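You operate a simulated robot arm through the tools that you are given. There is no shell and no other tool.

You run a simulated robot arm. Do the job below in one go: nothing can be reset, and whatever is moved stays where it is left.

## Task
Dust the patch by the books, then add the receipts binder to the row.
Fine: blue duster, back to its spot; pale post to the red ring; the binder stands between books and post, spine out. Set down upright: blue duster, what you pick out. What is to be rubbed or washed off counts as gone when no trace of it is left.

The check looks at the end state, three seconds after you hand in, the way a careful person would. Anything else that was tipped, shoved, dropped, spilled or broken makes it a failure.

## Robot
A 7-joint arm with a two-finger parallel gripper, fixed in place. Base frame: the origin is at the foot of the arm, x ahead of it, y to its left, z up; the work surface is at about z = 860. Units: mm, degrees, N and s.
With the tool pointing down near the work surface it reaches from about 320 to 740 mm from the base axis. Its first joint turns from -115.0 to 115.0 degrees. Payload 3.91 kg.
The tool frame sits at the grasp point between the pads (the TCP): z along the fingers, y along the line on which they close. The tips reach 30 mm beyond it. The gripper opens to 110 mm. The fingers are 20 mm wide and 10 mm thick; the gripper's body (48 by 112 mm) begins 55 mm behind the TCP.
Orientation is told as [roll, pitch, yaw] about the base's x, y, z axes, in that order, counted from this pose: with the fingers straight down and closing along the base's y, the tool's x points along the base's -x, its y along +y and its z along -z.

## Interface
- The arm moves only by the tool drive_tool. Its argument "motion" is a list that holds one entry, the list of rows, each a list of 7 numbers: the shift along the base's x, y, z in mm, then the turn, a rotation vector about the base's x, y, z in rad, then the opening, from 0 (shut) to 1 (fully open). In form: [[[tx, ty, tz, wx, wy, wz, hand], ...]]. A call has 1 to 20 rows; each row shifts and turns the commanded pose from where the row before left it. Rows are played at 5 a second. More than 50 mm and 8.6 degrees between two rows, or a gripper value outside its range, and nothing of the call is played. Where a pose cannot be reached the arm comes as near as it can. A force on the tool above 40 N (or 10 N above the force at the start of the call, whichever is more), or a blocked arm, ends the call early, and 0.2 s more pass. Each finger travels about 108 mm/s and halts on what it meets, pressing with about 38 N; the grip force reading is that of the motor and also rises with nothing between the fingers. The clock runs only during rows and for 0.2 s after the last one: add rows that do not move to give the fingers time. The reply holds the time, the measured pose of the TCP, the force on the tool along the base axes, the opening and the grip force, in the units named above and with some noise, with the torque about the TCP (base axes, N m) and any sound that the robot's microphone picked up.
- Cameras (640 x 400 px; columns grow to the right, rows downward): "scene" is fixed at [49.8, -500, 1439.9]; the picture's right is [0.73, -0.68, 0.00], its down [-0.37, -0.40, -0.84] and it looks along [0.57, 0.61, -0.55] (base axes); focal length 330 px, centre (320, 200). "wrist" rides on the gripper at [72, 17, -103] in the tool frame; the picture's right is [-0.23, 0.97, 0.00], its down [-0.76, -0.18, -0.62] and it looks along [-0.61, -0.14, 0.78] (tool axes); focal length 222 px, centre (320, 200). There is no depth. A picture from a camera that has moved, and an enlarged one, comes with that camera's place and axes in the base frame and with its lens.
- camera(camera): a new picture of that camera. The clock stands still meanwhile.
- raise_lower(by): slides the trunk up (or, below 0, down) by that many mm; the arm rides with it, the base frame stays. It gives what a move gives, with no picture.
- enlarge(camera, box): a new picture of the part [left, top, right, bottom] of that camera's present view, enlarged. The clock stands still meanwhile.
- hand_in(): hands the job in; it is judged then, once.

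Places have to be worked out from the pictures, the camera data and where the tool is seen. Open the gripper and draw the arm clear of the work before you hand the job in, unless the task says otherwise.

The tools are called after "Request:" as a command line: name --argument value ..., lists and objects as JSON in quotes. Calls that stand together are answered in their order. drive_tool: Moves the arm, as the interface text tells. Its arguments: {"type":"object","properties":{"motion":{"type":"array","items":{"type":"array","items":{"type":"array","items":{"type":"number"}}}}},"required":["motion"]} The other tools are called the same way: raise_lower (by) slides the trunk up or down; camera (camera) takes a picture; enlarge (camera, box) takes an enlarged picture of a part of a camera's view; hand_in () hands the job in.

At the start:

```text
time: 0.0
ee_pos: [528.0, -127.5, 1164.8]
tcp_rot: [0.0, 0.1, 0.0]
force: [-0.6, -0.3, 0.5]
moment: [0.01, 0.01, 0.0]
width: 110.1
grasp_force: 0.1
trunk travel left (down, up): [-825.0, 165.0]
```

scene: 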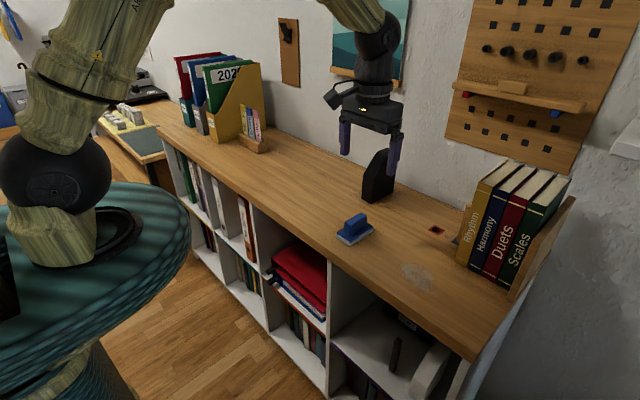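
wrist: 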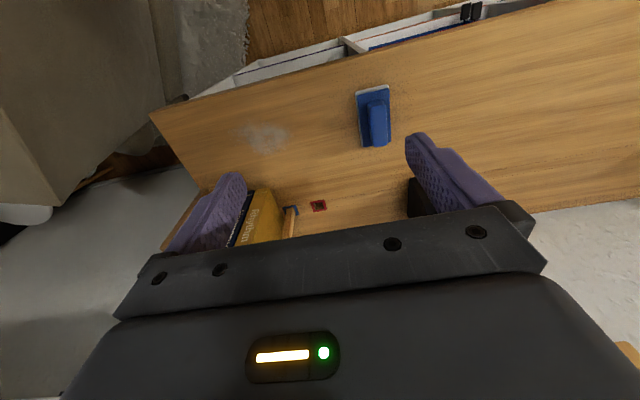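

I see the duster, the dust patch near the books, a red ring, a black bookend and a holder of files on the left. I'll look closer at the different parts before moving.

Request:
enlarge --camera "scene" --box '[320, 140, 600, 315]'

Request:
enlarge --camera "scene" --box '[150, 40, 310, 140]'

Request:
enlarge --camera "wrist" --box '[140, 60, 460, 260]'

Request:
enlarge --camera "scene" --box '[420, 40, 640, 178]'

```text
2.29 times, centred on (460, 228) of scene
camera zoom: at [49.8, -500.0, 1439.9], right [0.73, -0.68, 0.0], down [-0.37, -0.4, -0.84], along [0.57, 0.61, -0.55], focal length 754 px, centre (0, 137)
```

zoom: 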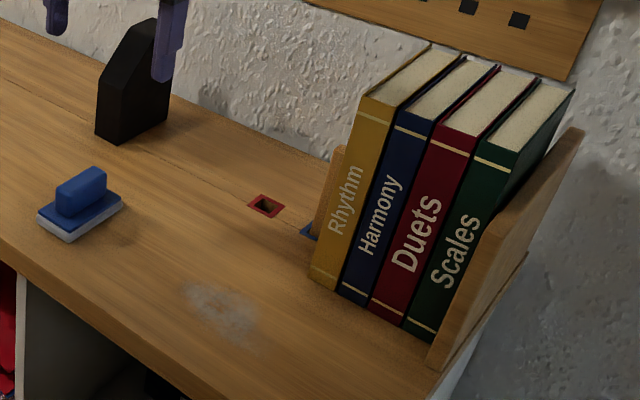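

```text
4.00 times, centred on (230, 90) of scene
camera zoom: at [49.8, -500.0, 1439.9], right [0.73, -0.68, 0.0], down [-0.37, -0.4, -0.84], along [0.57, 0.61, -0.55], focal length 1319 px, centre (680, 640)
```

zoom: 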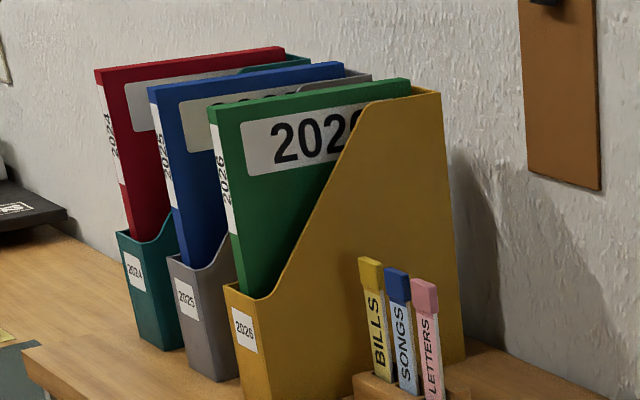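

```text
2.00 times, centred on (300, 160) of wrist
camera zoom: at [456.9, -109.5, 1267.0], right [0.23, 0.97, 0.0], down [0.76, -0.18, 0.62], along [0.61, -0.14, -0.78], focal length 444 px, centre (360, 280)
```

zoom: 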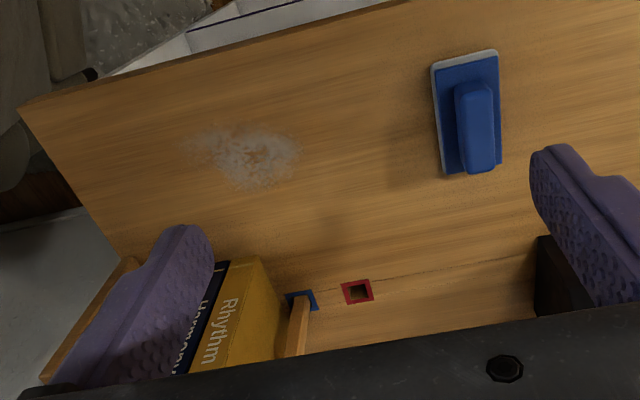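

```text
2.90 times, centred on (530, 109) of scene
camera zoom: at [49.8, -500.0, 1439.9], right [0.73, -0.68, 0.0], down [-0.37, -0.4, -0.84], along [0.57, 0.61, -0.55], focal length 956 px, centre (-289, 464)
```

zoom: 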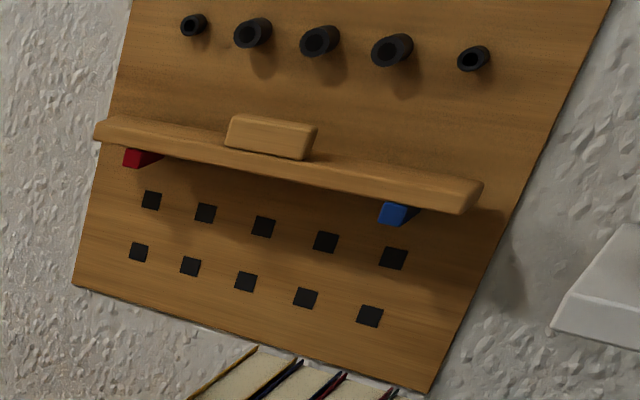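

I need to find which item is the "receipts" binder, so I'll enlarge the rest of the scene view.

Request:
enlarge --camera "scene" --box '[0, 60, 200, 185]'

Request:
enlarge --camera "scene" --box '[160, 130, 360, 255]'

Request:
enlarge --camera "scene" --box '[180, 230, 500, 400]'

Request:
enlarge --camera "scene" --box '[330, 130, 430, 210]'

Request:
enlarge --camera "scene" --box '[220, 90, 290, 160]'

Request:
enlarge --camera "scene" --box '[260, 0, 420, 100]'

```text
3.20 times, centred on (100, 122) of scene
camera zoom: at [49.8, -500.0, 1439.9], right [0.73, -0.68, 0.0], down [-0.37, -0.4, -0.84], along [0.57, 0.61, -0.55], focal length 1055 px, centre (1024, 448)
```

zoom: 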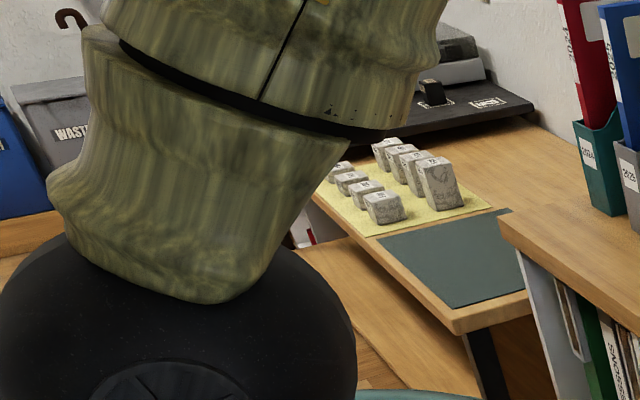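

```text
3.20 times, centred on (260, 192) of scene
camera zoom: at [49.8, -500.0, 1439.9], right [0.73, -0.68, 0.0], down [-0.37, -0.4, -0.84], along [0.57, 0.61, -0.55], focal length 1055 px, centre (512, 224)
```

zoom: 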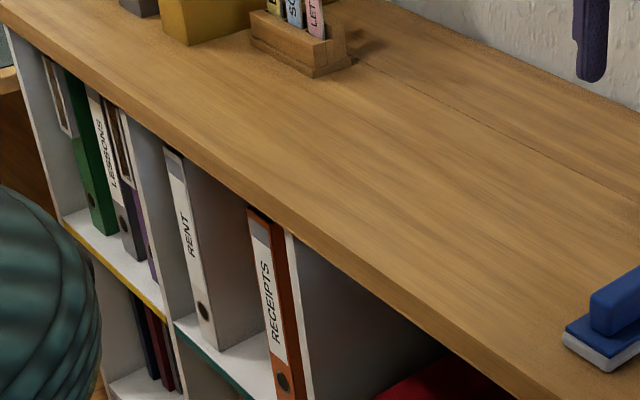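

```text
2.00 times, centred on (340, 315) of scene
camera zoom: at [49.8, -500.0, 1439.9], right [0.73, -0.68, 0.0], down [-0.37, -0.4, -0.84], along [0.57, 0.61, -0.55], focal length 659 px, centre (280, -30)
```

zoom: 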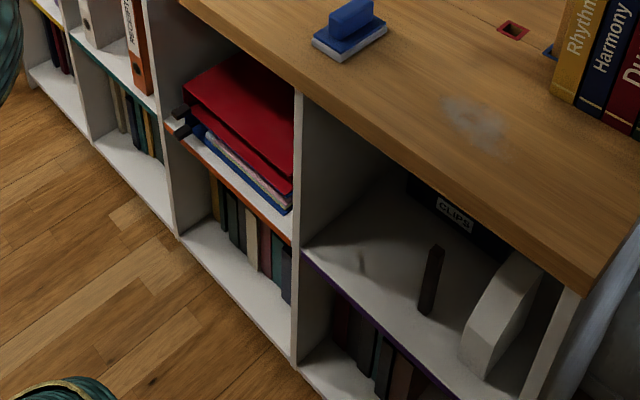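

```text
5.00 times, centred on (380, 170) of scene
camera zoom: at [49.8, -500.0, 1439.9], right [0.73, -0.68, 0.0], down [-0.37, -0.4, -0.84], along [0.57, 0.61, -0.55], focal length 1649 px, centre (20, 350)
```

zoom: 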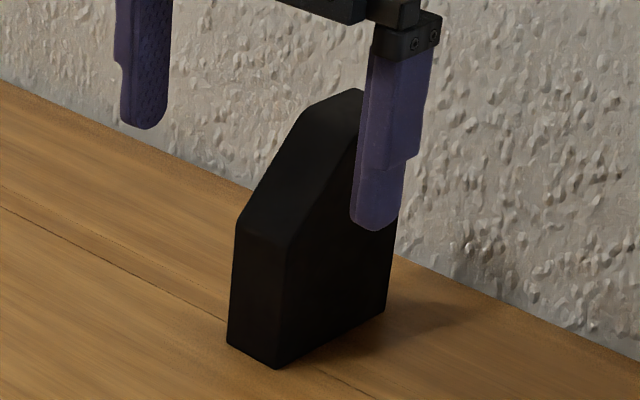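

```text
5.71 times, centred on (255, 125) of scene
camera zoom: at [49.8, -500.0, 1439.9], right [0.73, -0.68, 0.0], down [-0.37, -0.4, -0.84], along [0.57, 0.61, -0.55], focal length 1884 px, centre (691, 629)
```

zoom: 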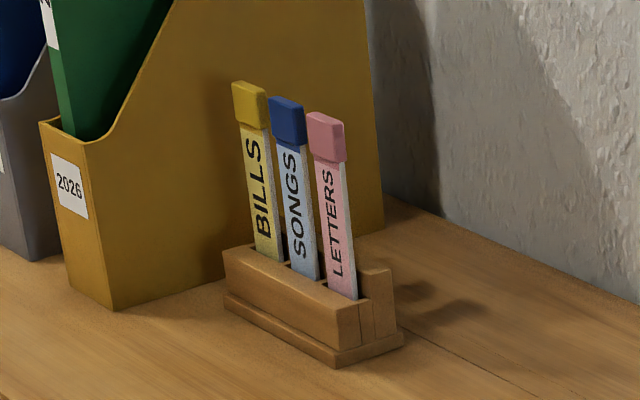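

```text
4.00 times, centred on (340, 50) of scene
camera zoom: at [49.8, -500.0, 1439.9], right [0.73, -0.68, 0.0], down [-0.37, -0.4, -0.84], along [0.57, 0.61, -0.55], focal length 1319 px, centre (240, 800)
```

zoom: 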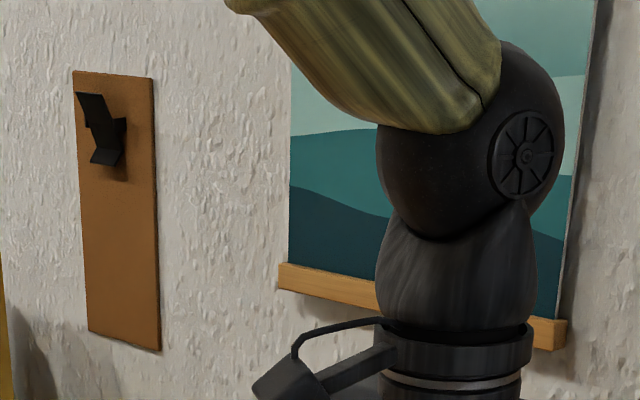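

The RECEIPTS binder is in the cubby below the top, spine facing the robot. I'll zoom in on it, and on the post and rings.

Request:
enlarge --camera "scene" --box '[205, 180, 285, 280]'

Request:
enlarge --camera "scene" --box '[425, 195, 485, 255]'

Request:
enlarge --camera "wrist" --box '[150, 160, 350, 285]'

Request:
enlarge --camera "scene" --box '[160, 140, 260, 240]'

Request:
enlarge --camera "scene" --box '[330, 200, 390, 250]'

```text
4.00 times, centred on (245, 230) of scene
camera zoom: at [49.8, -500.0, 1439.9], right [0.73, -0.68, 0.0], down [-0.37, -0.4, -0.84], along [0.57, 0.61, -0.55], focal length 1319 px, centre (620, 80)
```

zoom: 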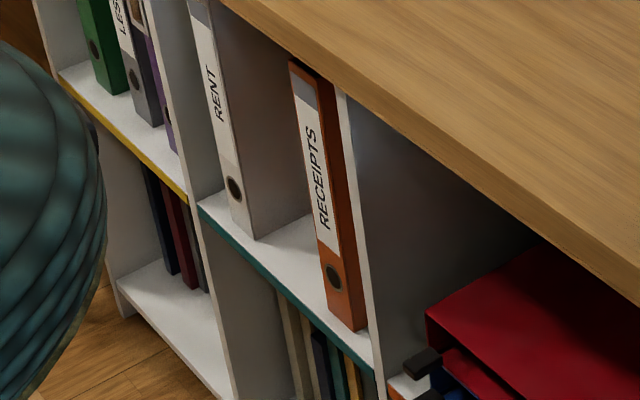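

```text
6.67 times, centred on (455, 225) of scene
camera zoom: at [49.8, -500.0, 1439.9], right [0.73, -0.68, 0.0], down [-0.37, -0.4, -0.84], along [0.57, 0.61, -0.55], focal length 2198 px, centre (-580, 33)
```

zoom: 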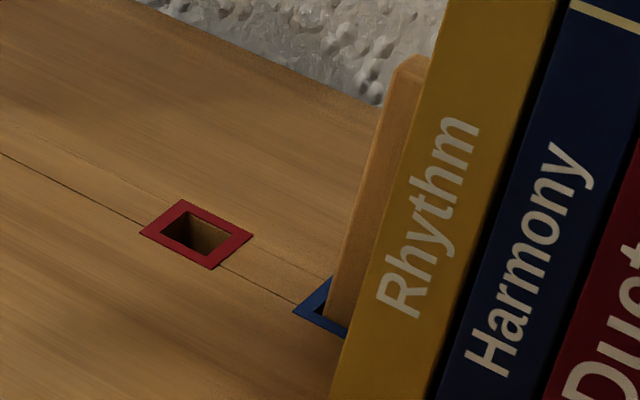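

```text
3.20 times, centred on (250, 222) of wrist
camera zoom: at [456.9, -109.5, 1267.0], right [0.23, 0.97, 0.0], down [0.76, -0.18, 0.62], along [0.61, -0.14, -0.78], focal length 711 px, centre (544, 128)
```

zoom: 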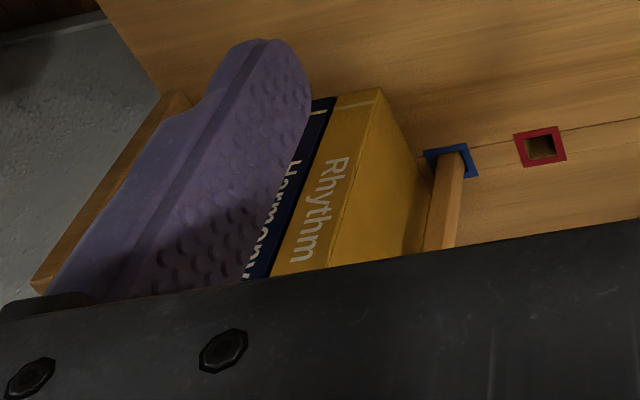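

```text
4.00 times, centred on (210, 190) of scene
camera zoom: at [49.8, -500.0, 1439.9], right [0.73, -0.68, 0.0], down [-0.37, -0.4, -0.84], along [0.57, 0.61, -0.55], focal length 1319 px, centre (760, 240)
```

zoom: 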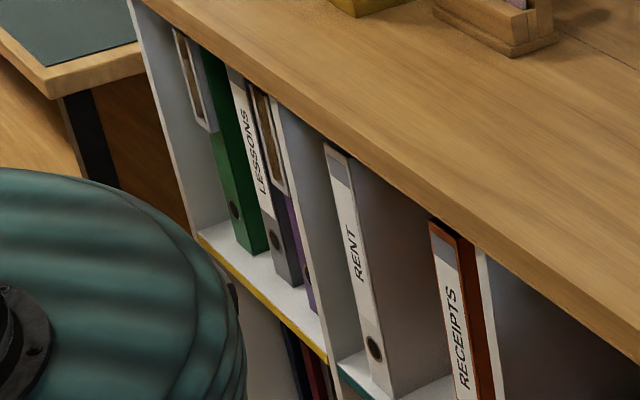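

```text
8.00 times, centred on (360, 225) of scene
camera zoom: at [49.8, -500.0, 1439.9], right [0.73, -0.68, 0.0], down [-0.37, -0.4, -0.84], along [0.57, 0.61, -0.55], focal length 2638 px, centre (0, 0)
```

zoom: 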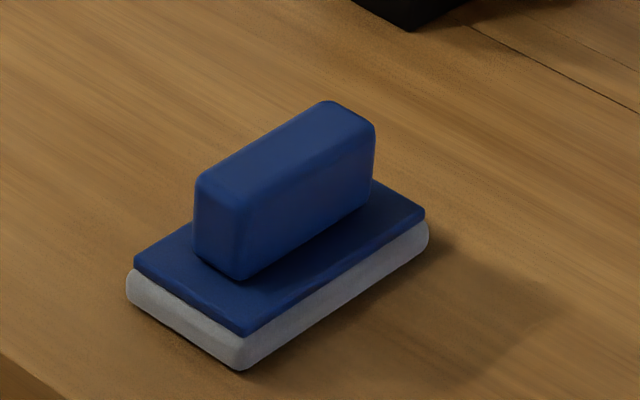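

Let me zoom in more on the binder's bottom and top to understand gaps around it.

Request:
enlarge --camera "scene" --box '[270, 235, 310, 275]'

Request:
enlarge --camera "scene" --box '[265, 185, 305, 225]'

Request:
enlarge --camera "scene" --box '[250, 190, 310, 270]'

Request:
enlarge --camera "scene" --box '[230, 185, 270, 225]'

Request:
enlarge --camera "scene" --box '[235, 230, 275, 270]'

```text
10.00 times, centred on (290, 255) of scene
camera zoom: at [49.8, -500.0, 1439.9], right [0.73, -0.68, 0.0], down [-0.37, -0.4, -0.84], along [0.57, 0.61, -0.55], focal length 3297 px, centre (620, -350)
```

zoom: 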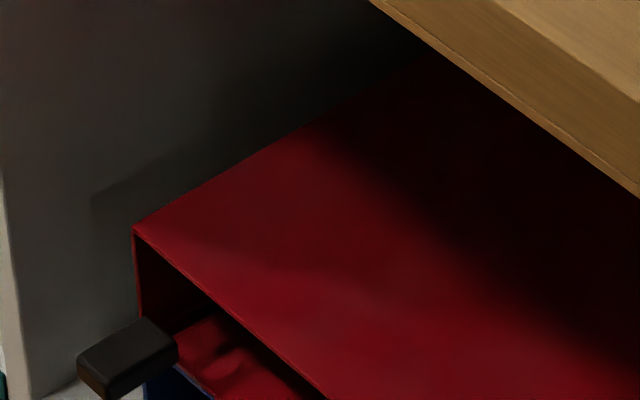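

```text
10.00 times, centred on (285, 205) of scene
camera zoom: at [49.8, -500.0, 1439.9], right [0.73, -0.68, 0.0], down [-0.37, -0.4, -0.84], along [0.57, 0.61, -0.55], focal length 3297 px, centre (670, 150)
```

zoom: 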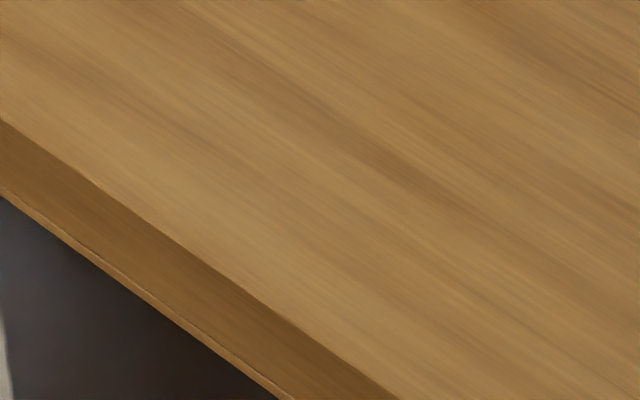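

```text
5.00 times, centred on (280, 230) of scene
camera zoom: at [49.8, -500.0, 1439.9], right [0.73, -0.68, 0.0], down [-0.37, -0.4, -0.84], along [0.57, 0.61, -0.55], focal length 1649 px, centre (520, 50)
```

zoom: 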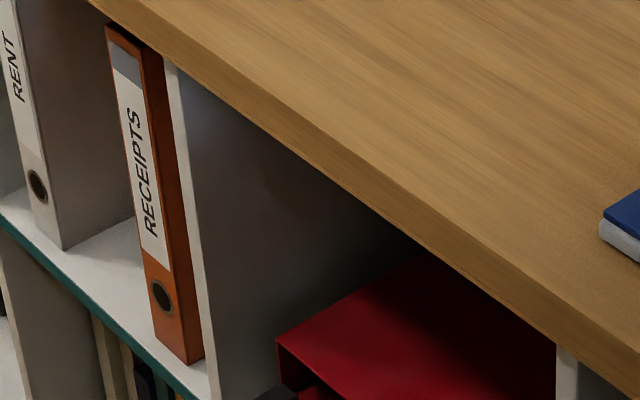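

```text
10.00 times, centred on (250, 205) of scene
camera zoom: at [49.8, -500.0, 1439.9], right [0.73, -0.68, 0.0], down [-0.37, -0.4, -0.84], along [0.57, 0.61, -0.55], focal length 3297 px, centre (1020, 150)
```

zoom: 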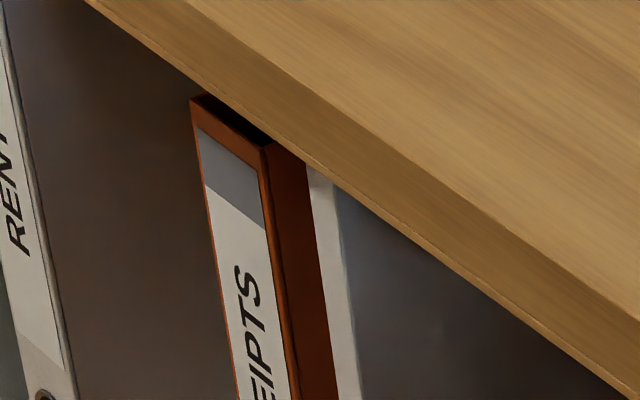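

```text
10.00 times, centred on (255, 250) of scene
camera zoom: at [49.8, -500.0, 1439.9], right [0.73, -0.68, 0.0], down [-0.37, -0.4, -0.84], along [0.57, 0.61, -0.55], focal length 3297 px, centre (970, -300)
```

zoom: 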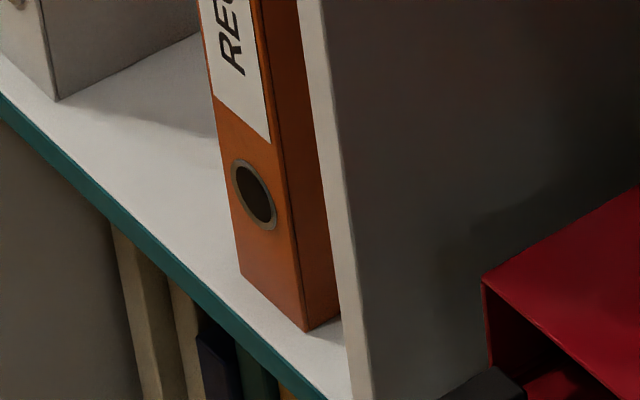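

The geometry so far: the duster is about 100×51 mm at roughly (608, −45), aligned with the axes. The dust is around (600, −250), the blue ring with the post at about (790, −259), and the red ring at about (791, −189). I'll move above the duster and take another look.

Request:
drive_tool --motion '[[[16, 16.5, -33, 0, 0, 0, 0.7], [16, 16.5, -33, 0, 0, 0, 0.7], [16, 16.5, -33, 0, 0, 0, 0.7], [16, 16.5, -33, 0, 0, 0, 0.7], [16, 16.5, -33, 0, 0, 0, 0.7], [0, 0, 0, 0, 0, 0, 0.7]]]'

Request:
camera --camera "wrist"

Request:
camera --camera "scene"

```text
time: 1.4
ee_pos: [609.8, -43.4, 1001.0]
tcp_rot: [0.0, -0.1, -0.3]
force: [-0.2, -0.8, 1.3]
moment: [0.02, -0.02, -0.01]
width: 76.8
grasp_force: 0.1
trunk travel left (down, up): [-825.0, 165.0]
```

```text
taken
camera wrist: at [537.8, -27.3, 1102.3], right [0.23, 0.97, 0.0], down [0.76, -0.18, 0.62], along [0.61, -0.14, -0.78], focal length 222 px, centre (320, 200)
```

wrist: 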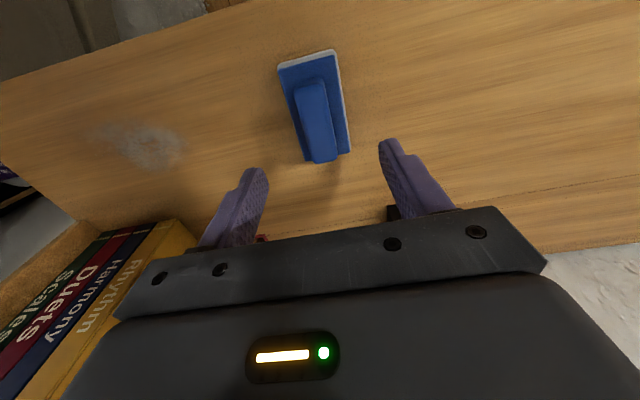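

```text
taken
```

scene: 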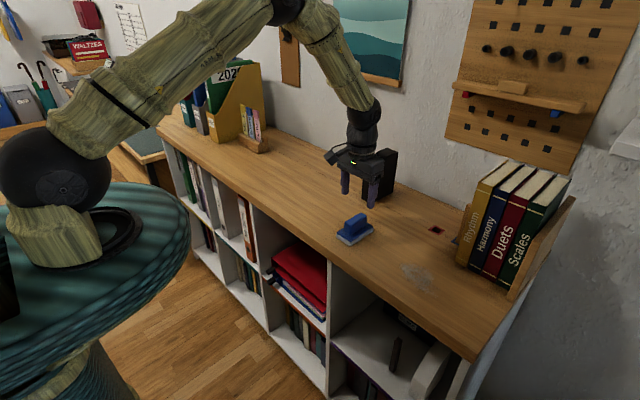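

I'm now above the duster; I'll enlarge the view to get its exact place.

Request:
enlarge --camera "wrist" --box '[240, 30, 400, 180]'

Request:
enlarge --camera "wrist" --box '[60, 90, 220, 190]'

Request:
enlarge --camera "scene" --box '[310, 160, 410, 260]'

```text
2.67 times, centred on (320, 105) of wrist
camera zoom: at [537.8, -27.3, 1102.3], right [0.23, 0.97, 0.0], down [0.76, -0.18, 0.62], along [0.61, -0.14, -0.78], focal length 592 px, centre (320, 453)
```

zoom: 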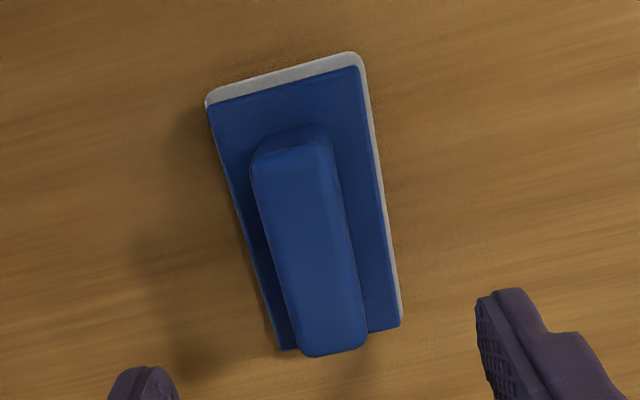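

```text
4.00 times, centred on (140, 140) of wrist
camera zoom: at [537.8, -27.3, 1102.3], right [0.23, 0.97, 0.0], down [0.76, -0.18, 0.62], along [0.61, -0.14, -0.78], focal length 888 px, centre (1040, 440)
```

zoom: 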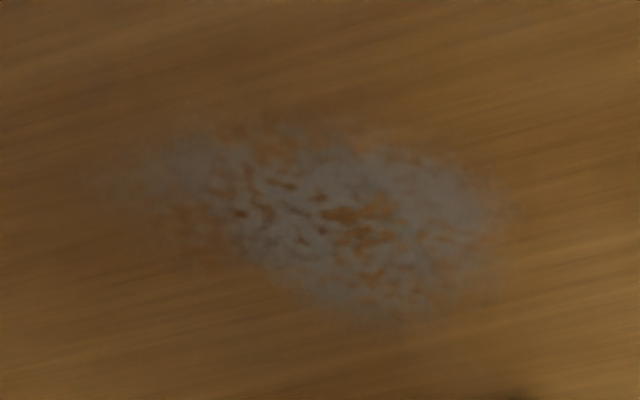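

```text
4.00 times, centred on (360, 210) of scene
camera zoom: at [49.8, -500.0, 1439.9], right [0.73, -0.68, 0.0], down [-0.37, -0.4, -0.84], along [0.57, 0.61, -0.55], focal length 1319 px, centre (160, 160)
```

zoom: 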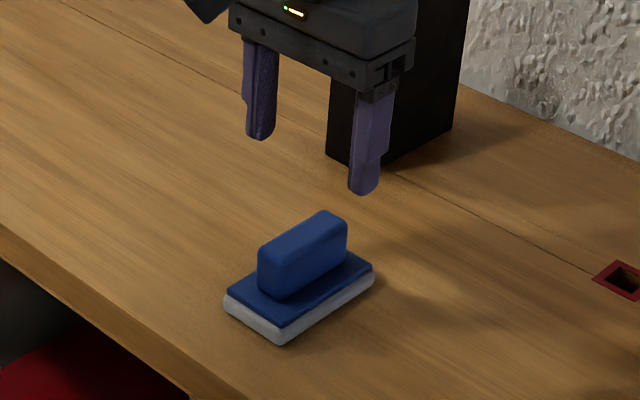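

The duster centre comes out at about (608, −45) with its handle along x and the handle top near z 917. I'll go down to z≈912 and close on the handle.

Request:
drive_tool --motion '[[[0, 0, -25, 0, 0, 0, 0.6], [0, 0, -25, 0, 0, 0, 0.6], [0, 0, -20, 0, 0, 0, 0.6], [0, 0, -12, 0, 0, 0, 0.6], [0, 0, -6, 0, 0, 0, 0.6], [0, 0, 0, 0, 0, 0, 0.6]]]'

Request:
camera --camera "wrist"

Request:
enlarge --camera "scene" --box '[310, 160, 410, 260]'

```text
time: 2.8
ee_pos: [608.3, -44.4, 911.2]
tcp_rot: [0.0, 0.0, 0.0]
force: [-0.7, 0.4, 0.4]
moment: [0.0, 0.0, 0.02]
width: 65.8
grasp_force: 0.0
trunk travel left (down, up): [-825.0, 165.0]
```

```text
taken
camera wrist: at [537.2, -26.9, 1013.3], right [0.23, 0.97, 0.0], down [0.76, -0.18, 0.62], along [0.61, -0.14, -0.78], focal length 222 px, centre (320, 200)
```

wrist: 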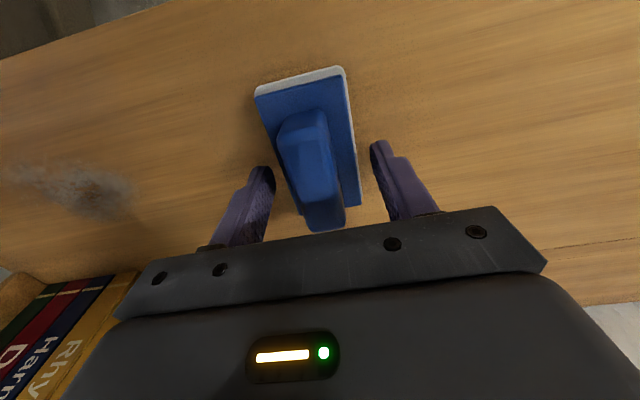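

```text
4.00 times, centred on (360, 210) of scene
camera zoom: at [49.8, -500.0, 1439.9], right [0.73, -0.68, 0.0], down [-0.37, -0.4, -0.84], along [0.57, 0.61, -0.55], focal length 1319 px, centre (160, 160)
```

zoom: 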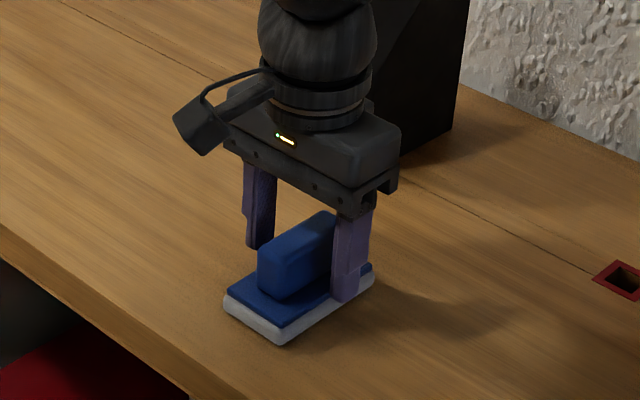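

The fingers straddle the handle with the tips just above the plate, so I'll close on it.

Request:
drive_tool --motion '[[[0, 0, 0, 0, 0, 0, 0.0], [0, 0, 0, 0, 0, 0, 0.0], [0, 0, 0, 0, 0, 0, 0.0], [0, 0, 0, 0, 0, 0, 0.0]]]'

Request:
camera --camera "wrist"

```text
time: 3.8
ee_pos: [608.2, -43.7, 911.0]
tcp_rot: [0.0, 0.0, 0.1]
force: [-0.2, -0.2, -0.1]
moment: [0.01, -0.02, -0.01]
width: 25.3
grasp_force: 38.0
trunk travel left (down, up): [-825.0, 165.0]
```

```text
taken
camera wrist: at [537.2, -26.9, 1013.5], right [0.23, 0.97, 0.0], down [0.76, -0.18, 0.62], along [0.61, -0.14, -0.78], focal length 222 px, centre (320, 200)
```

wrist: 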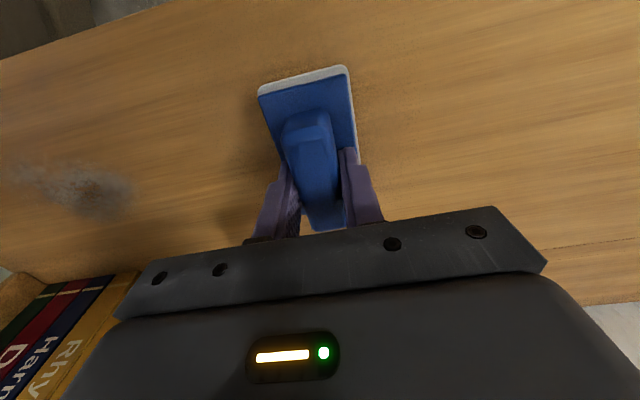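

Gripped with a width of 25 mm. I'll lift 20 mm and carry the duster to just left of the dust patch, at about y −165.

Request:
drive_tool --motion '[[[0, 0, 10, 0, 0, 0, 0.0], [0, 0, 10, 0, 0, 0, 0.0], [-2, -30, 0, 0, 0, 0, 0.0], [-2, -30, 0, 0, 0, 0, 0.0], [-2, -30, 0, 0, 0, 0, 0.0], [-2, -30, 0, 0, 0, 0, 0.0], [0, 0, -10, 0, 0, 0, 0.0], [0, 0, -6, 0, 0, 0, 0.0], [0, 0, 0, 0, 0, 0, 0.0]]]'

Request:
camera --camera "wrist"

Request:
camera --camera "scene"

```text
time: 5.8
ee_pos: [600.8, -164.2, 915.9]
tcp_rot: [0.0, 0.0, 0.0]
force: [-0.4, 0.3, -0.5]
moment: [0.0, 0.0, -0.02]
width: 25.4
grasp_force: 37.7
trunk travel left (down, up): [-825.0, 165.0]
```

```text
taken
camera wrist: at [529.2, -146.0, 1018.0], right [0.23, 0.97, 0.0], down [0.76, -0.18, 0.62], along [0.61, -0.14, -0.78], focal length 222 px, centre (320, 200)
```

wrist: 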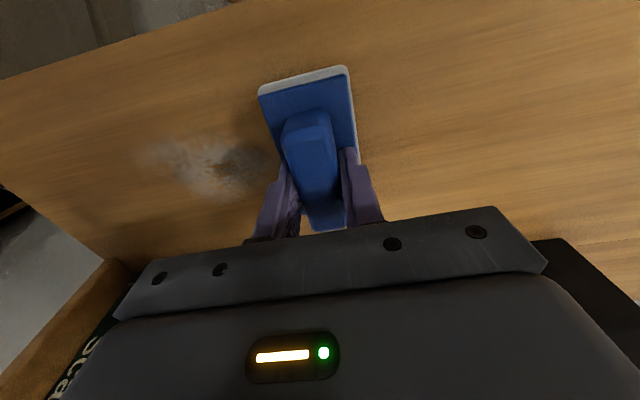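

```text
taken
```

scene: 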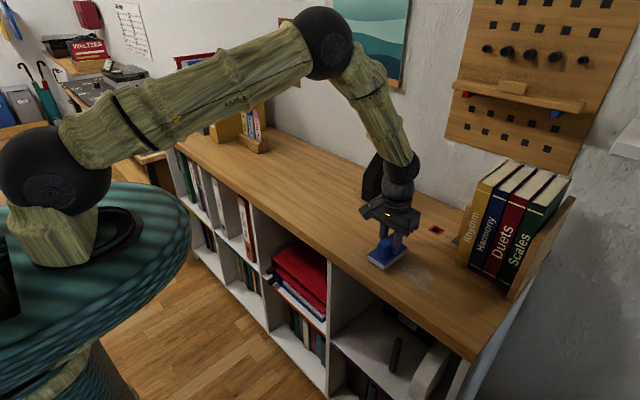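

Now lower gently until the felt presses on the table.

Request:
drive_tool --motion '[[[0, 0, -3, 0, 0, 0, 0.0], [0, 0, -2, 0, 0, 0, 0.0], [0, 0, -1, 0, 0, 0, 0.0], [0, 0, 0, 0, 0, 0, 0.0]]]'

```text
time: 6.8
ee_pos: [601.9, -161.9, 910.6]
tcp_rot: [0.1, -0.1, 0.0]
force: [0.0, 1.0, 14.6]
moment: [0.06, 0.68, -0.03]
width: 25.5
grasp_force: 37.8
trunk travel left (down, up): [-825.0, 165.0]
```

Contact at about 15 N. I'll sweep along −y across the patch.

Request:
drive_tool --motion '[[[0, -10, 0, 0, 0, 0, 0.0], [0, -10, 0, 0, 0, 0, 0.0], [0, -10, 0, 0, 0, 0, 0.0], [0, -10, 0, 0, 0, 0, 0.0], [0, -10, 0, 0, 0, 0, 0.0], [0, -10, 0, 0, 0, 0, 0.0], [0, -10, 0, 0, 0, 0, 0.0], [0, -10, 0, 0, 0, 0, 0.0], [0, -10, 0, 0, 0, 0, 0.0], [0, -10, 0, 0, 0, 0, 0.0], [0, -10, 0, 0, 0, 0, 0.0], [0, -10, 0, 0, 0, 0, 0.0], [0, -10, 0, 0, 0, 0, 0.0], [0, -10, 0, 0, 0, 0, 0.0], [0, -10, 0, 0, 0, 0, 0.0], [0, -10, 0, 0, 0, 0, 0.0]]]'

Request:
camera --camera "wrist"

Request:
enlarge --camera "scene" --box '[340, 210, 500, 310]'

```text
time: 10.2
ee_pos: [598.8, -322.5, 911.0]
tcp_rot: [0.0, -0.1, -0.1]
force: [0.0, 8.9, 23.3]
moment: [0.26, -0.15, -0.04]
width: 25.4
grasp_force: 38.2
trunk travel left (down, up): [-825.0, 165.0]
```

```text
taken
camera wrist: at [526.8, -304.7, 1013.0], right [0.23, 0.97, 0.0], down [0.76, -0.18, 0.63], along [0.61, -0.14, -0.78], focal length 222 px, centre (320, 200)
```

wrist: 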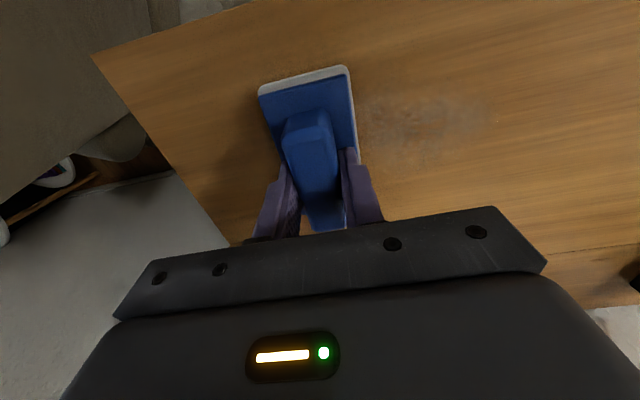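

```text
4.00 times, centred on (420, 260) of scene
camera zoom: at [49.8, -500.0, 1439.9], right [0.73, -0.68, 0.0], down [-0.37, -0.4, -0.84], along [0.57, 0.61, -0.55], focal length 1319 px, centre (-80, -40)
```

zoom: 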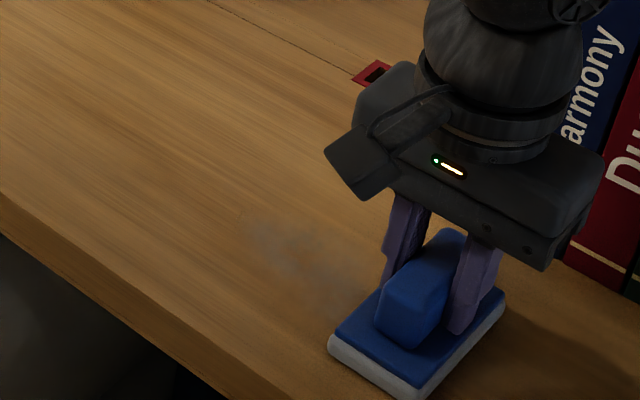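

One pass faded the dust, but some is left. I'll sweep back and forth more.

Request:
drive_tool --motion '[[[0, 10, 0, 0, 0, 0, 0.0], [0, 10, 0, 0, 0, 0, 0.0], [0, 10, 0, 0, 0, 0, 0.0], [0, 10, 0, 0, 0, 0, 0.0], [0, 10, 0, 0, 0, 0, 0.0], [0, 10, 0, 0, 0, 0, 0.0], [0, 10, 0, 0, 0, 0, 0.0], [0, 10, 0, 0, 0, 0, 0.0], [0, 10, 0, 0, 0, 0, 0.0], [0, 10, 0, 0, 0, 0, 0.0], [0, 10, 0, 0, 0, 0, 0.0], [0, 10, 0, 0, 0, 0, 0.0], [0, 10, 0, 0, 0, 0, 0.0], [0, 10, 0, 0, 0, 0, 0.0], [0, 10, 0, 0, 0, 0, 0.0], [0, 10, 0, 0, 0, 0, 0.0]]]'

Request:
drive_tool --motion '[[[8, -10, 0, 0, 0, 0, 0.0], [0, -10, 0, 0, 0, 0, 0.0], [0, -10, 0, 0, 0, 0, 0.0], [0, -10, 0, 0, 0, 0, 0.0], [0, -10, 0, 0, 0, 0, 0.0], [0, -10, 0, 0, 0, 0, 0.0], [0, -10, 0, 0, 0, 0, 0.0], [0, -10, 0, 0, 0, 0, 0.0], [0, -10, 0, 0, 0, 0, 0.0], [0, -10, 0, 0, 0, 0, 0.0], [0, -10, 0, 0, 0, 0, 0.0], [0, -10, 0, 0, 0, 0, 0.0], [0, -10, 0, 0, 0, 0, 0.0], [0, -10, 0, 0, 0, 0, 0.0], [0, -10, 0, 0, 0, 0, 0.0], [0, -10, 0, 0, 0, 0, 0.0]]]'

Request:
drive_tool --motion '[[[-14, 0, 0, 0, 0, 0, 0.0], [0, 10, 0, 0, 0, 0, 0.0], [0, 10, 0, 0, 0, 0, 0.0], [0, 10, 0, 0, 0, 0, 0.0], [0, 10, 0, 0, 0, 0, 0.0], [0, 10, 0, 0, 0, 0, 0.0], [0, 10, 0, 0, 0, 0, 0.0], [0, 10, 0, 0, 0, 0, 0.0], [0, 10, 0, 0, 0, 0, 0.0], [0, 10, 0, 0, 0, 0, 0.0], [0, 10, 0, 0, 0, 0, 0.0], [0, 10, 0, 0, 0, 0, 0.0], [0, 10, 0, 0, 0, 0, 0.0], [0, 10, 0, 0, 0, 0, 0.0], [0, 10, 0, 0, 0, 0, 0.0], [0, 10, 0, 0, 0, 0, 0.0], [0, 10, 0, 0, 0, 0, 0.0]]]'

Request:
camera --camera "wrist"

Request:
enlarge --camera "scene" --box '[340, 230, 500, 330]'

```text
time: 13.6
ee_pos: [598.7, -164.5, 910.7]
tcp_rot: [0.2, 0.0, -0.1]
force: [0.2, -8.0, 17.0]
moment: [-0.2, -0.42, -0.12]
width: 25.3
grasp_force: 38.1
trunk travel left (down, up): [-825.0, 165.0]
```

```text
time: 17.0
ee_pos: [607.2, -323.5, 910.8]
tcp_rot: [0.1, 0.0, 0.0]
force: [0.1, 4.5, 8.5]
moment: [0.02, 0.02, -0.06]
width: 25.6
grasp_force: 37.7
trunk travel left (down, up): [-825.0, 165.0]
```

```text
time: 20.6
ee_pos: [594.7, -164.1, 909.7]
tcp_rot: [0.0, -0.1, -0.1]
force: [1.1, -5.9, 14.9]
moment: [-0.05, 0.1, 0.11]
width: 25.5
grasp_force: 38.6
trunk travel left (down, up): [-825.0, 165.0]
```

```text
taken
camera wrist: at [522.3, -147.1, 1012.7], right [0.23, 0.97, 0.0], down [0.76, -0.18, 0.62], along [0.61, -0.14, -0.78], focal length 222 px, centre (320, 200)
```

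wrist: 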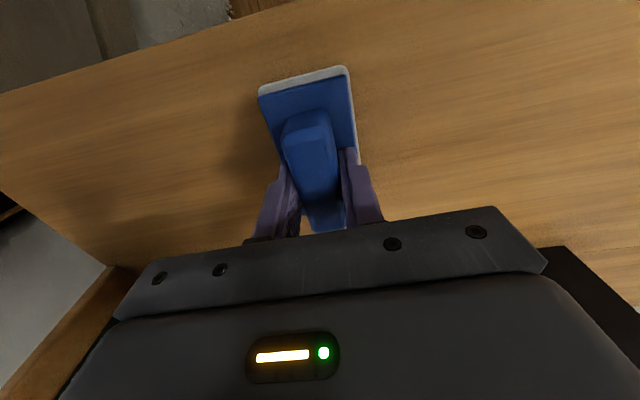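

```text
4.00 times, centred on (420, 280) of scene
camera zoom: at [49.8, -500.0, 1439.9], right [0.73, -0.68, 0.0], down [-0.37, -0.4, -0.84], along [0.57, 0.61, -0.55], focal length 1319 px, centre (-80, -120)
```

zoom: 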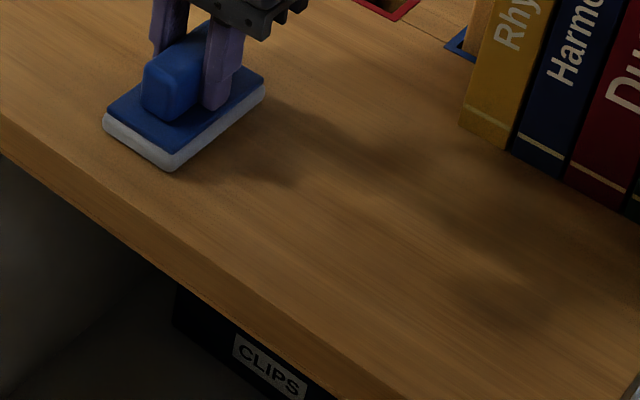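

It looks clean apart from shadows. I'll do one more pair of passes at a shifted x for safety, then lift clear and inspect.

Request:
drive_tool --motion '[[[20, 0, 0, 0, 0, 0, 0.0], [0, -10, 0, 0, 0, 0, 0.0], [0, -10, 0, 0, 0, 0, 0.0], [0, -10, 0, 0, 0, 0, 0.0], [0, -10, 0, 0, 0, 0, 0.0], [0, -10, 0, 0, 0, 0, 0.0], [0, -10, 0, 0, 0, 0, 0.0], [0, -10, 0, 0, 0, 0, 0.0], [0, -10, 0, 0, 0, 0, 0.0], [0, -10, 0, 0, 0, 0, 0.0], [0, -10, 0, 0, 0, 0, 0.0], [0, -10, 0, 0, 0, 0, 0.0], [0, -10, 0, 0, 0, 0, 0.0], [0, -10, 0, 0, 0, 0, 0.0], [0, -10, 0, 0, 0, 0, 0.0], [0, -10, 0, 0, 0, 0, 0.0], [0, -10, 0, 0, 0, 0, 0.0], [-12, 0, 0, 0, 0, 0, 0.0]]]'

Request:
drive_tool --motion '[[[-12, 0, 0, 0, 0, 0, 0.0], [0, 10, 0, 0, 0, 0, 0.0], [0, 10, 0, 0, 0, 0, 0.0], [0, 10, 0, 0, 0, 0, 0.0], [0, 10, 0, 0, 0, 0, 0.0], [0, 10, 0, 0, 0, 0, 0.0], [0, 10, 0, 0, 0, 0, 0.0], [0, 10, 0, 0, 0, 0, 0.0], [0, 10, 0, 0, 0, 0, 0.0], [0, 10, 0, 0, 0, 0, 0.0], [0, 10, 0, 0, 0, 0, 0.0], [0, 10, 0, 0, 0, 0, 0.0], [0, 10, 0, 0, 0, 0, 0.0], [0, 10, 0, 0, 0, 0, 0.0], [0, 10, 0, 0, 0, 0, 0.0], [0, 10, 0, 0, 0, 0, 0.0], [0, 10, 0, 0, 0, 0, 0.0], [0, 0, 10, 0, 0, 0, 0.0], [0, 0, 11, 0, 0, 0, 0.0]]]'

```text
time: 24.4
ee_pos: [600.7, -323.9, 910.3]
tcp_rot: [-0.1, -0.2, -0.1]
force: [2.3, -0.9, 9.5]
moment: [-0.02, -0.12, 0.05]
width: 25.1
grasp_force: 37.5
trunk travel left (down, up): [-825.0, 165.0]
```

```text
time: 28.4
ee_pos: [590.9, -163.0, 929.8]
tcp_rot: [0.1, 0.1, 0.0]
force: [0.5, 0.7, -0.5]
moment: [-0.02, 0.04, 0.0]
width: 25.7
grasp_force: 37.8
trunk travel left (down, up): [-825.0, 165.0]
```

Carry the duster back to its spot and lower to the original contact height.

Request:
drive_tool --motion '[[[4.5, 30, 0, 0, 0, 0, 0.0], [4.5, 30, 0, 0, 0, 0, 0.0], [4.5, 30, 0, 0, 0, 0, 0.0], [4.5, 30, 0, 0, 0, 0, 0.0], [0, 0, 0, 0, 0, 0, 0.0], [0, 0, -10, 0, 0, 0, 0.0], [0, 0, -5, 0, 0, 0, 0.0], [0, 0, -3, 0, 0, 0, 0.0], [0, 0, -1, 0, 0, 0, 0.0], [0, 0, 0, 0, 0, 0, 0.0]]]'

Request:
camera --camera "wrist"

Request:
enlarge --camera "scene" --box '[340, 220, 500, 320]'

```text
time: 30.6
ee_pos: [608.5, -42.9, 911.1]
tcp_rot: [0.1, -0.1, -0.1]
force: [-0.5, -0.4, -0.5]
moment: [0.01, -0.04, -0.03]
width: 25.4
grasp_force: 37.6
trunk travel left (down, up): [-825.0, 165.0]
```

```text
taken
camera wrist: at [536.3, -26.7, 1013.8], right [0.23, 0.97, 0.0], down [0.76, -0.18, 0.62], along [0.61, -0.14, -0.78], focal length 222 px, centre (320, 200)
```

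wrist: 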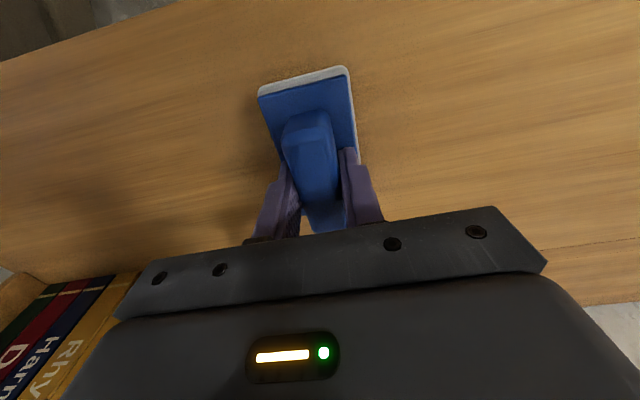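

```text
4.00 times, centred on (420, 270) of scene
camera zoom: at [49.8, -500.0, 1439.9], right [0.73, -0.68, 0.0], down [-0.37, -0.4, -0.84], along [0.57, 0.61, -0.55], focal length 1319 px, centre (-80, -80)
```

zoom: 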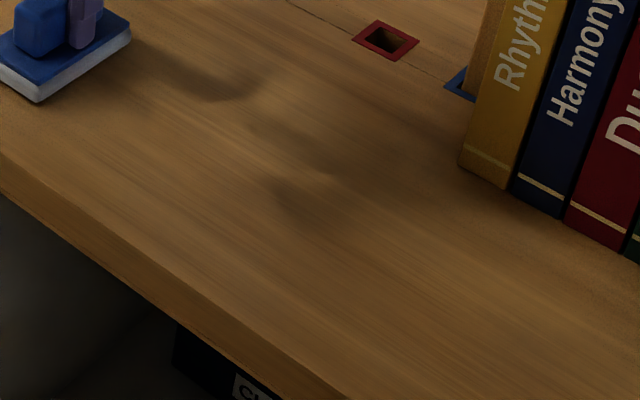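

The patch looks clean and the duster is back at its spot. I'll lower it another 1 mm, release, and rise.

Request:
drive_tool --motion '[[[0, 0, -1, 0, 0, 0, 0.0], [0, 0, 0, 0, 0, 0, 0.3], [0, 0, 0, 0, 0, 0, 0.6], [0, 0, 0, 0, 0, 0, 0.6], [0, 0, 0, 0, 0, 0, 0.6], [0, 0, 20, 0, 0, 0, 0.6], [0, 0, 30, 0, 0, 0, 0.6], [0, 0, 40, 0, 0, 0, 0.6], [0, 0, 40, 0, 0, 0, 0.6], [0, 0, 40, 0, 0, 0, 0.6]]]'

Request:
camera --camera "wrist"

Request:
camera --camera "scene"

Request:
enlarge --camera "scene" --box '[320, 200, 480, 300]'

```text
time: 32.8
ee_pos: [606.6, -42.8, 1081.5]
tcp_rot: [0.0, 0.1, 0.0]
force: [0.1, -0.1, 0.7]
moment: [-0.03, -0.01, -0.04]
width: 66.1
grasp_force: 0.0
trunk travel left (down, up): [-825.0, 165.0]
```

```text
taken
camera wrist: at [535.2, -25.9, 1184.8], right [0.23, 0.97, 0.0], down [0.76, -0.18, 0.62], along [0.61, -0.14, -0.78], focal length 222 px, centre (320, 200)
```

wrist: 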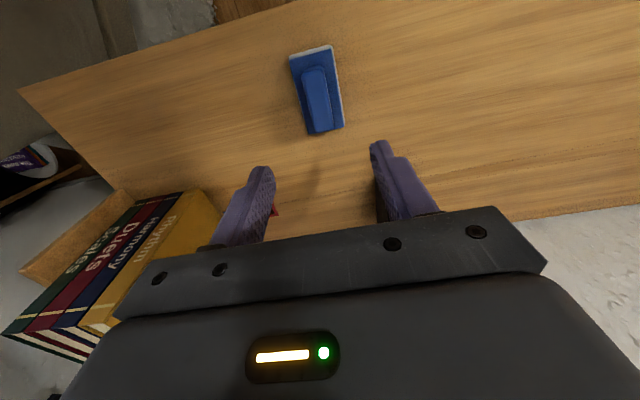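

```text
taken
```

scene: 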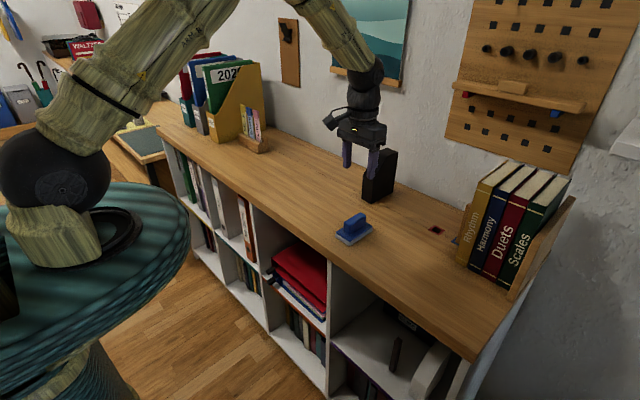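

```text
4.00 times, centred on (400, 250) of scene
camera zoom: at [49.8, -500.0, 1439.9], right [0.73, -0.68, 0.0], down [-0.37, -0.4, -0.84], along [0.57, 0.61, -0.55], focal length 1319 px, centre (0, 0)
```

zoom: 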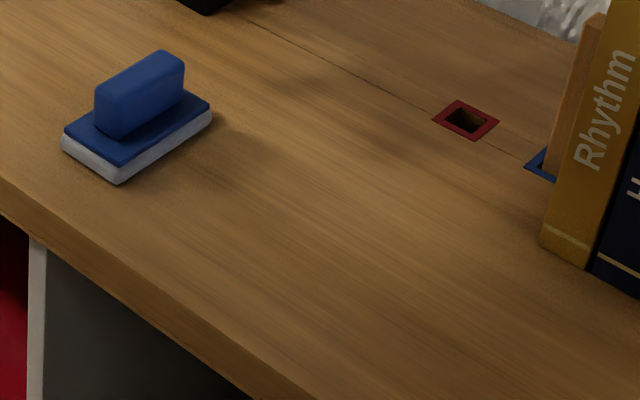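

The duster stands back at its spot and the patch is clean. Next I'll move the hand toward the post to look at it, staying above and left of the books.

Request:
drive_tool --motion '[[[10, -30, 5, 0, 0, 0, 0.6], [15, -30, 5, 0, 0, 0, 0.6], [15, -30, 5, 0, 0, 0, 0.6], [15, -30, 5, 0, 0, 0, 0.6], [15, -20, 0, 0, 0, 0, 0.6], [15, -15, 0, 0, 0, 0, 0.6], [0, 0, 0, 0, 0, 0, 0.6]]]'

Request:
camera --camera "wrist"

Request:
camera --camera "scene"

```text
time: 34.4
ee_pos: [693.8, -197.5, 1100.5]
tcp_rot: [0.0, 0.0, 0.1]
force: [-0.4, -0.2, 0.4]
moment: [-0.03, 0.01, -0.04]
width: 66.3
grasp_force: 0.0
trunk travel left (down, up): [-825.0, 165.0]
```

```text
taken
camera wrist: at [621.8, -181.2, 1203.8], right [0.23, 0.97, 0.0], down [0.76, -0.18, 0.62], along [0.61, -0.14, -0.78], focal length 222 px, centre (320, 200)
```

wrist: 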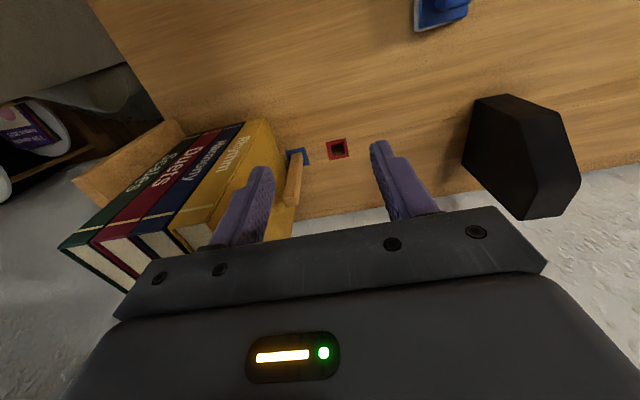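

```text
taken
```

scene: 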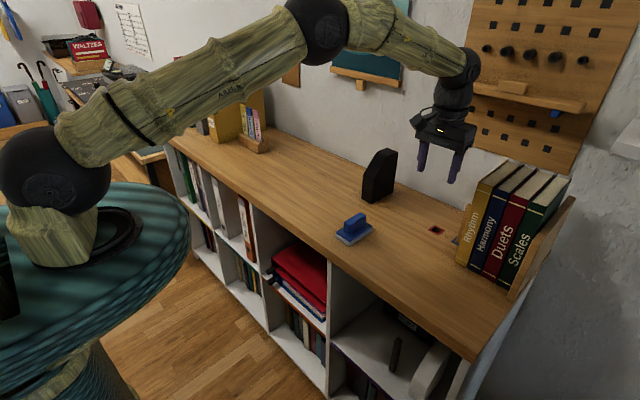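

The arm is near full stretch here, so the post has to be reached with a forward-pointing tool. I'll measure post, rings and book spines accurately from this view.

Request:
enlarge --camera "wrist" --box '[250, 110, 380, 240]'

Request:
enlarge --camera "wrist" --box '[60, 100, 280, 240]'

Request:
enlarge --camera "scene" --box '[420, 150, 580, 300]'

```text
3.08 times, centred on (315, 175) of wrist
camera zoom: at [621.8, -181.2, 1203.8], right [0.23, 0.97, 0.0], down [0.76, -0.18, 0.62], along [0.61, -0.14, -0.78], focal length 684 px, centre (335, 277)
```

zoom: 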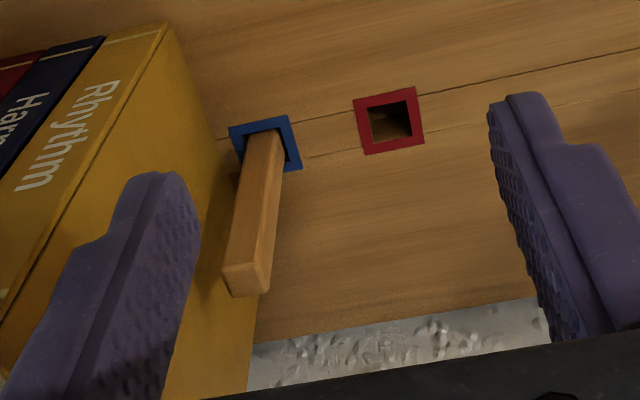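

```text
2.86 times, centred on (170, 170) of wrist
camera zoom: at [621.8, -181.2, 1203.8], right [0.23, 0.97, 0.0], down [0.76, -0.18, 0.62], along [0.61, -0.14, -0.78], focal length 635 px, centre (749, 286)
```

zoom: 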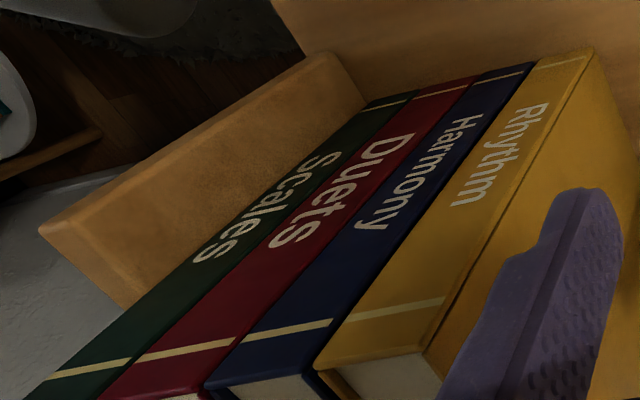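

```text
2.67 times, centred on (500, 225) of scene
camera zoom: at [49.8, -500.0, 1439.9], right [0.73, -0.68, 0.0], down [-0.37, -0.4, -0.84], along [0.57, 0.61, -0.55], focal length 879 px, centre (-160, 133)
```

zoom: 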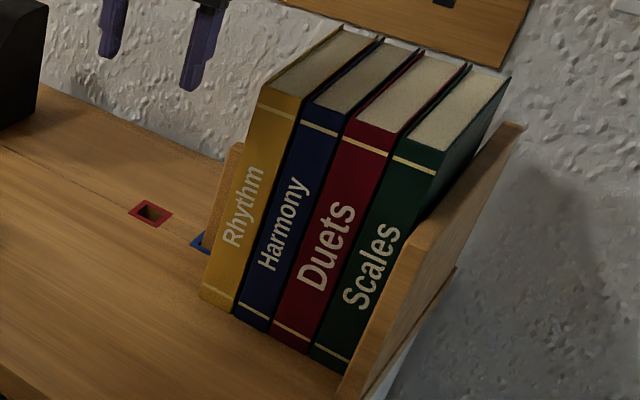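

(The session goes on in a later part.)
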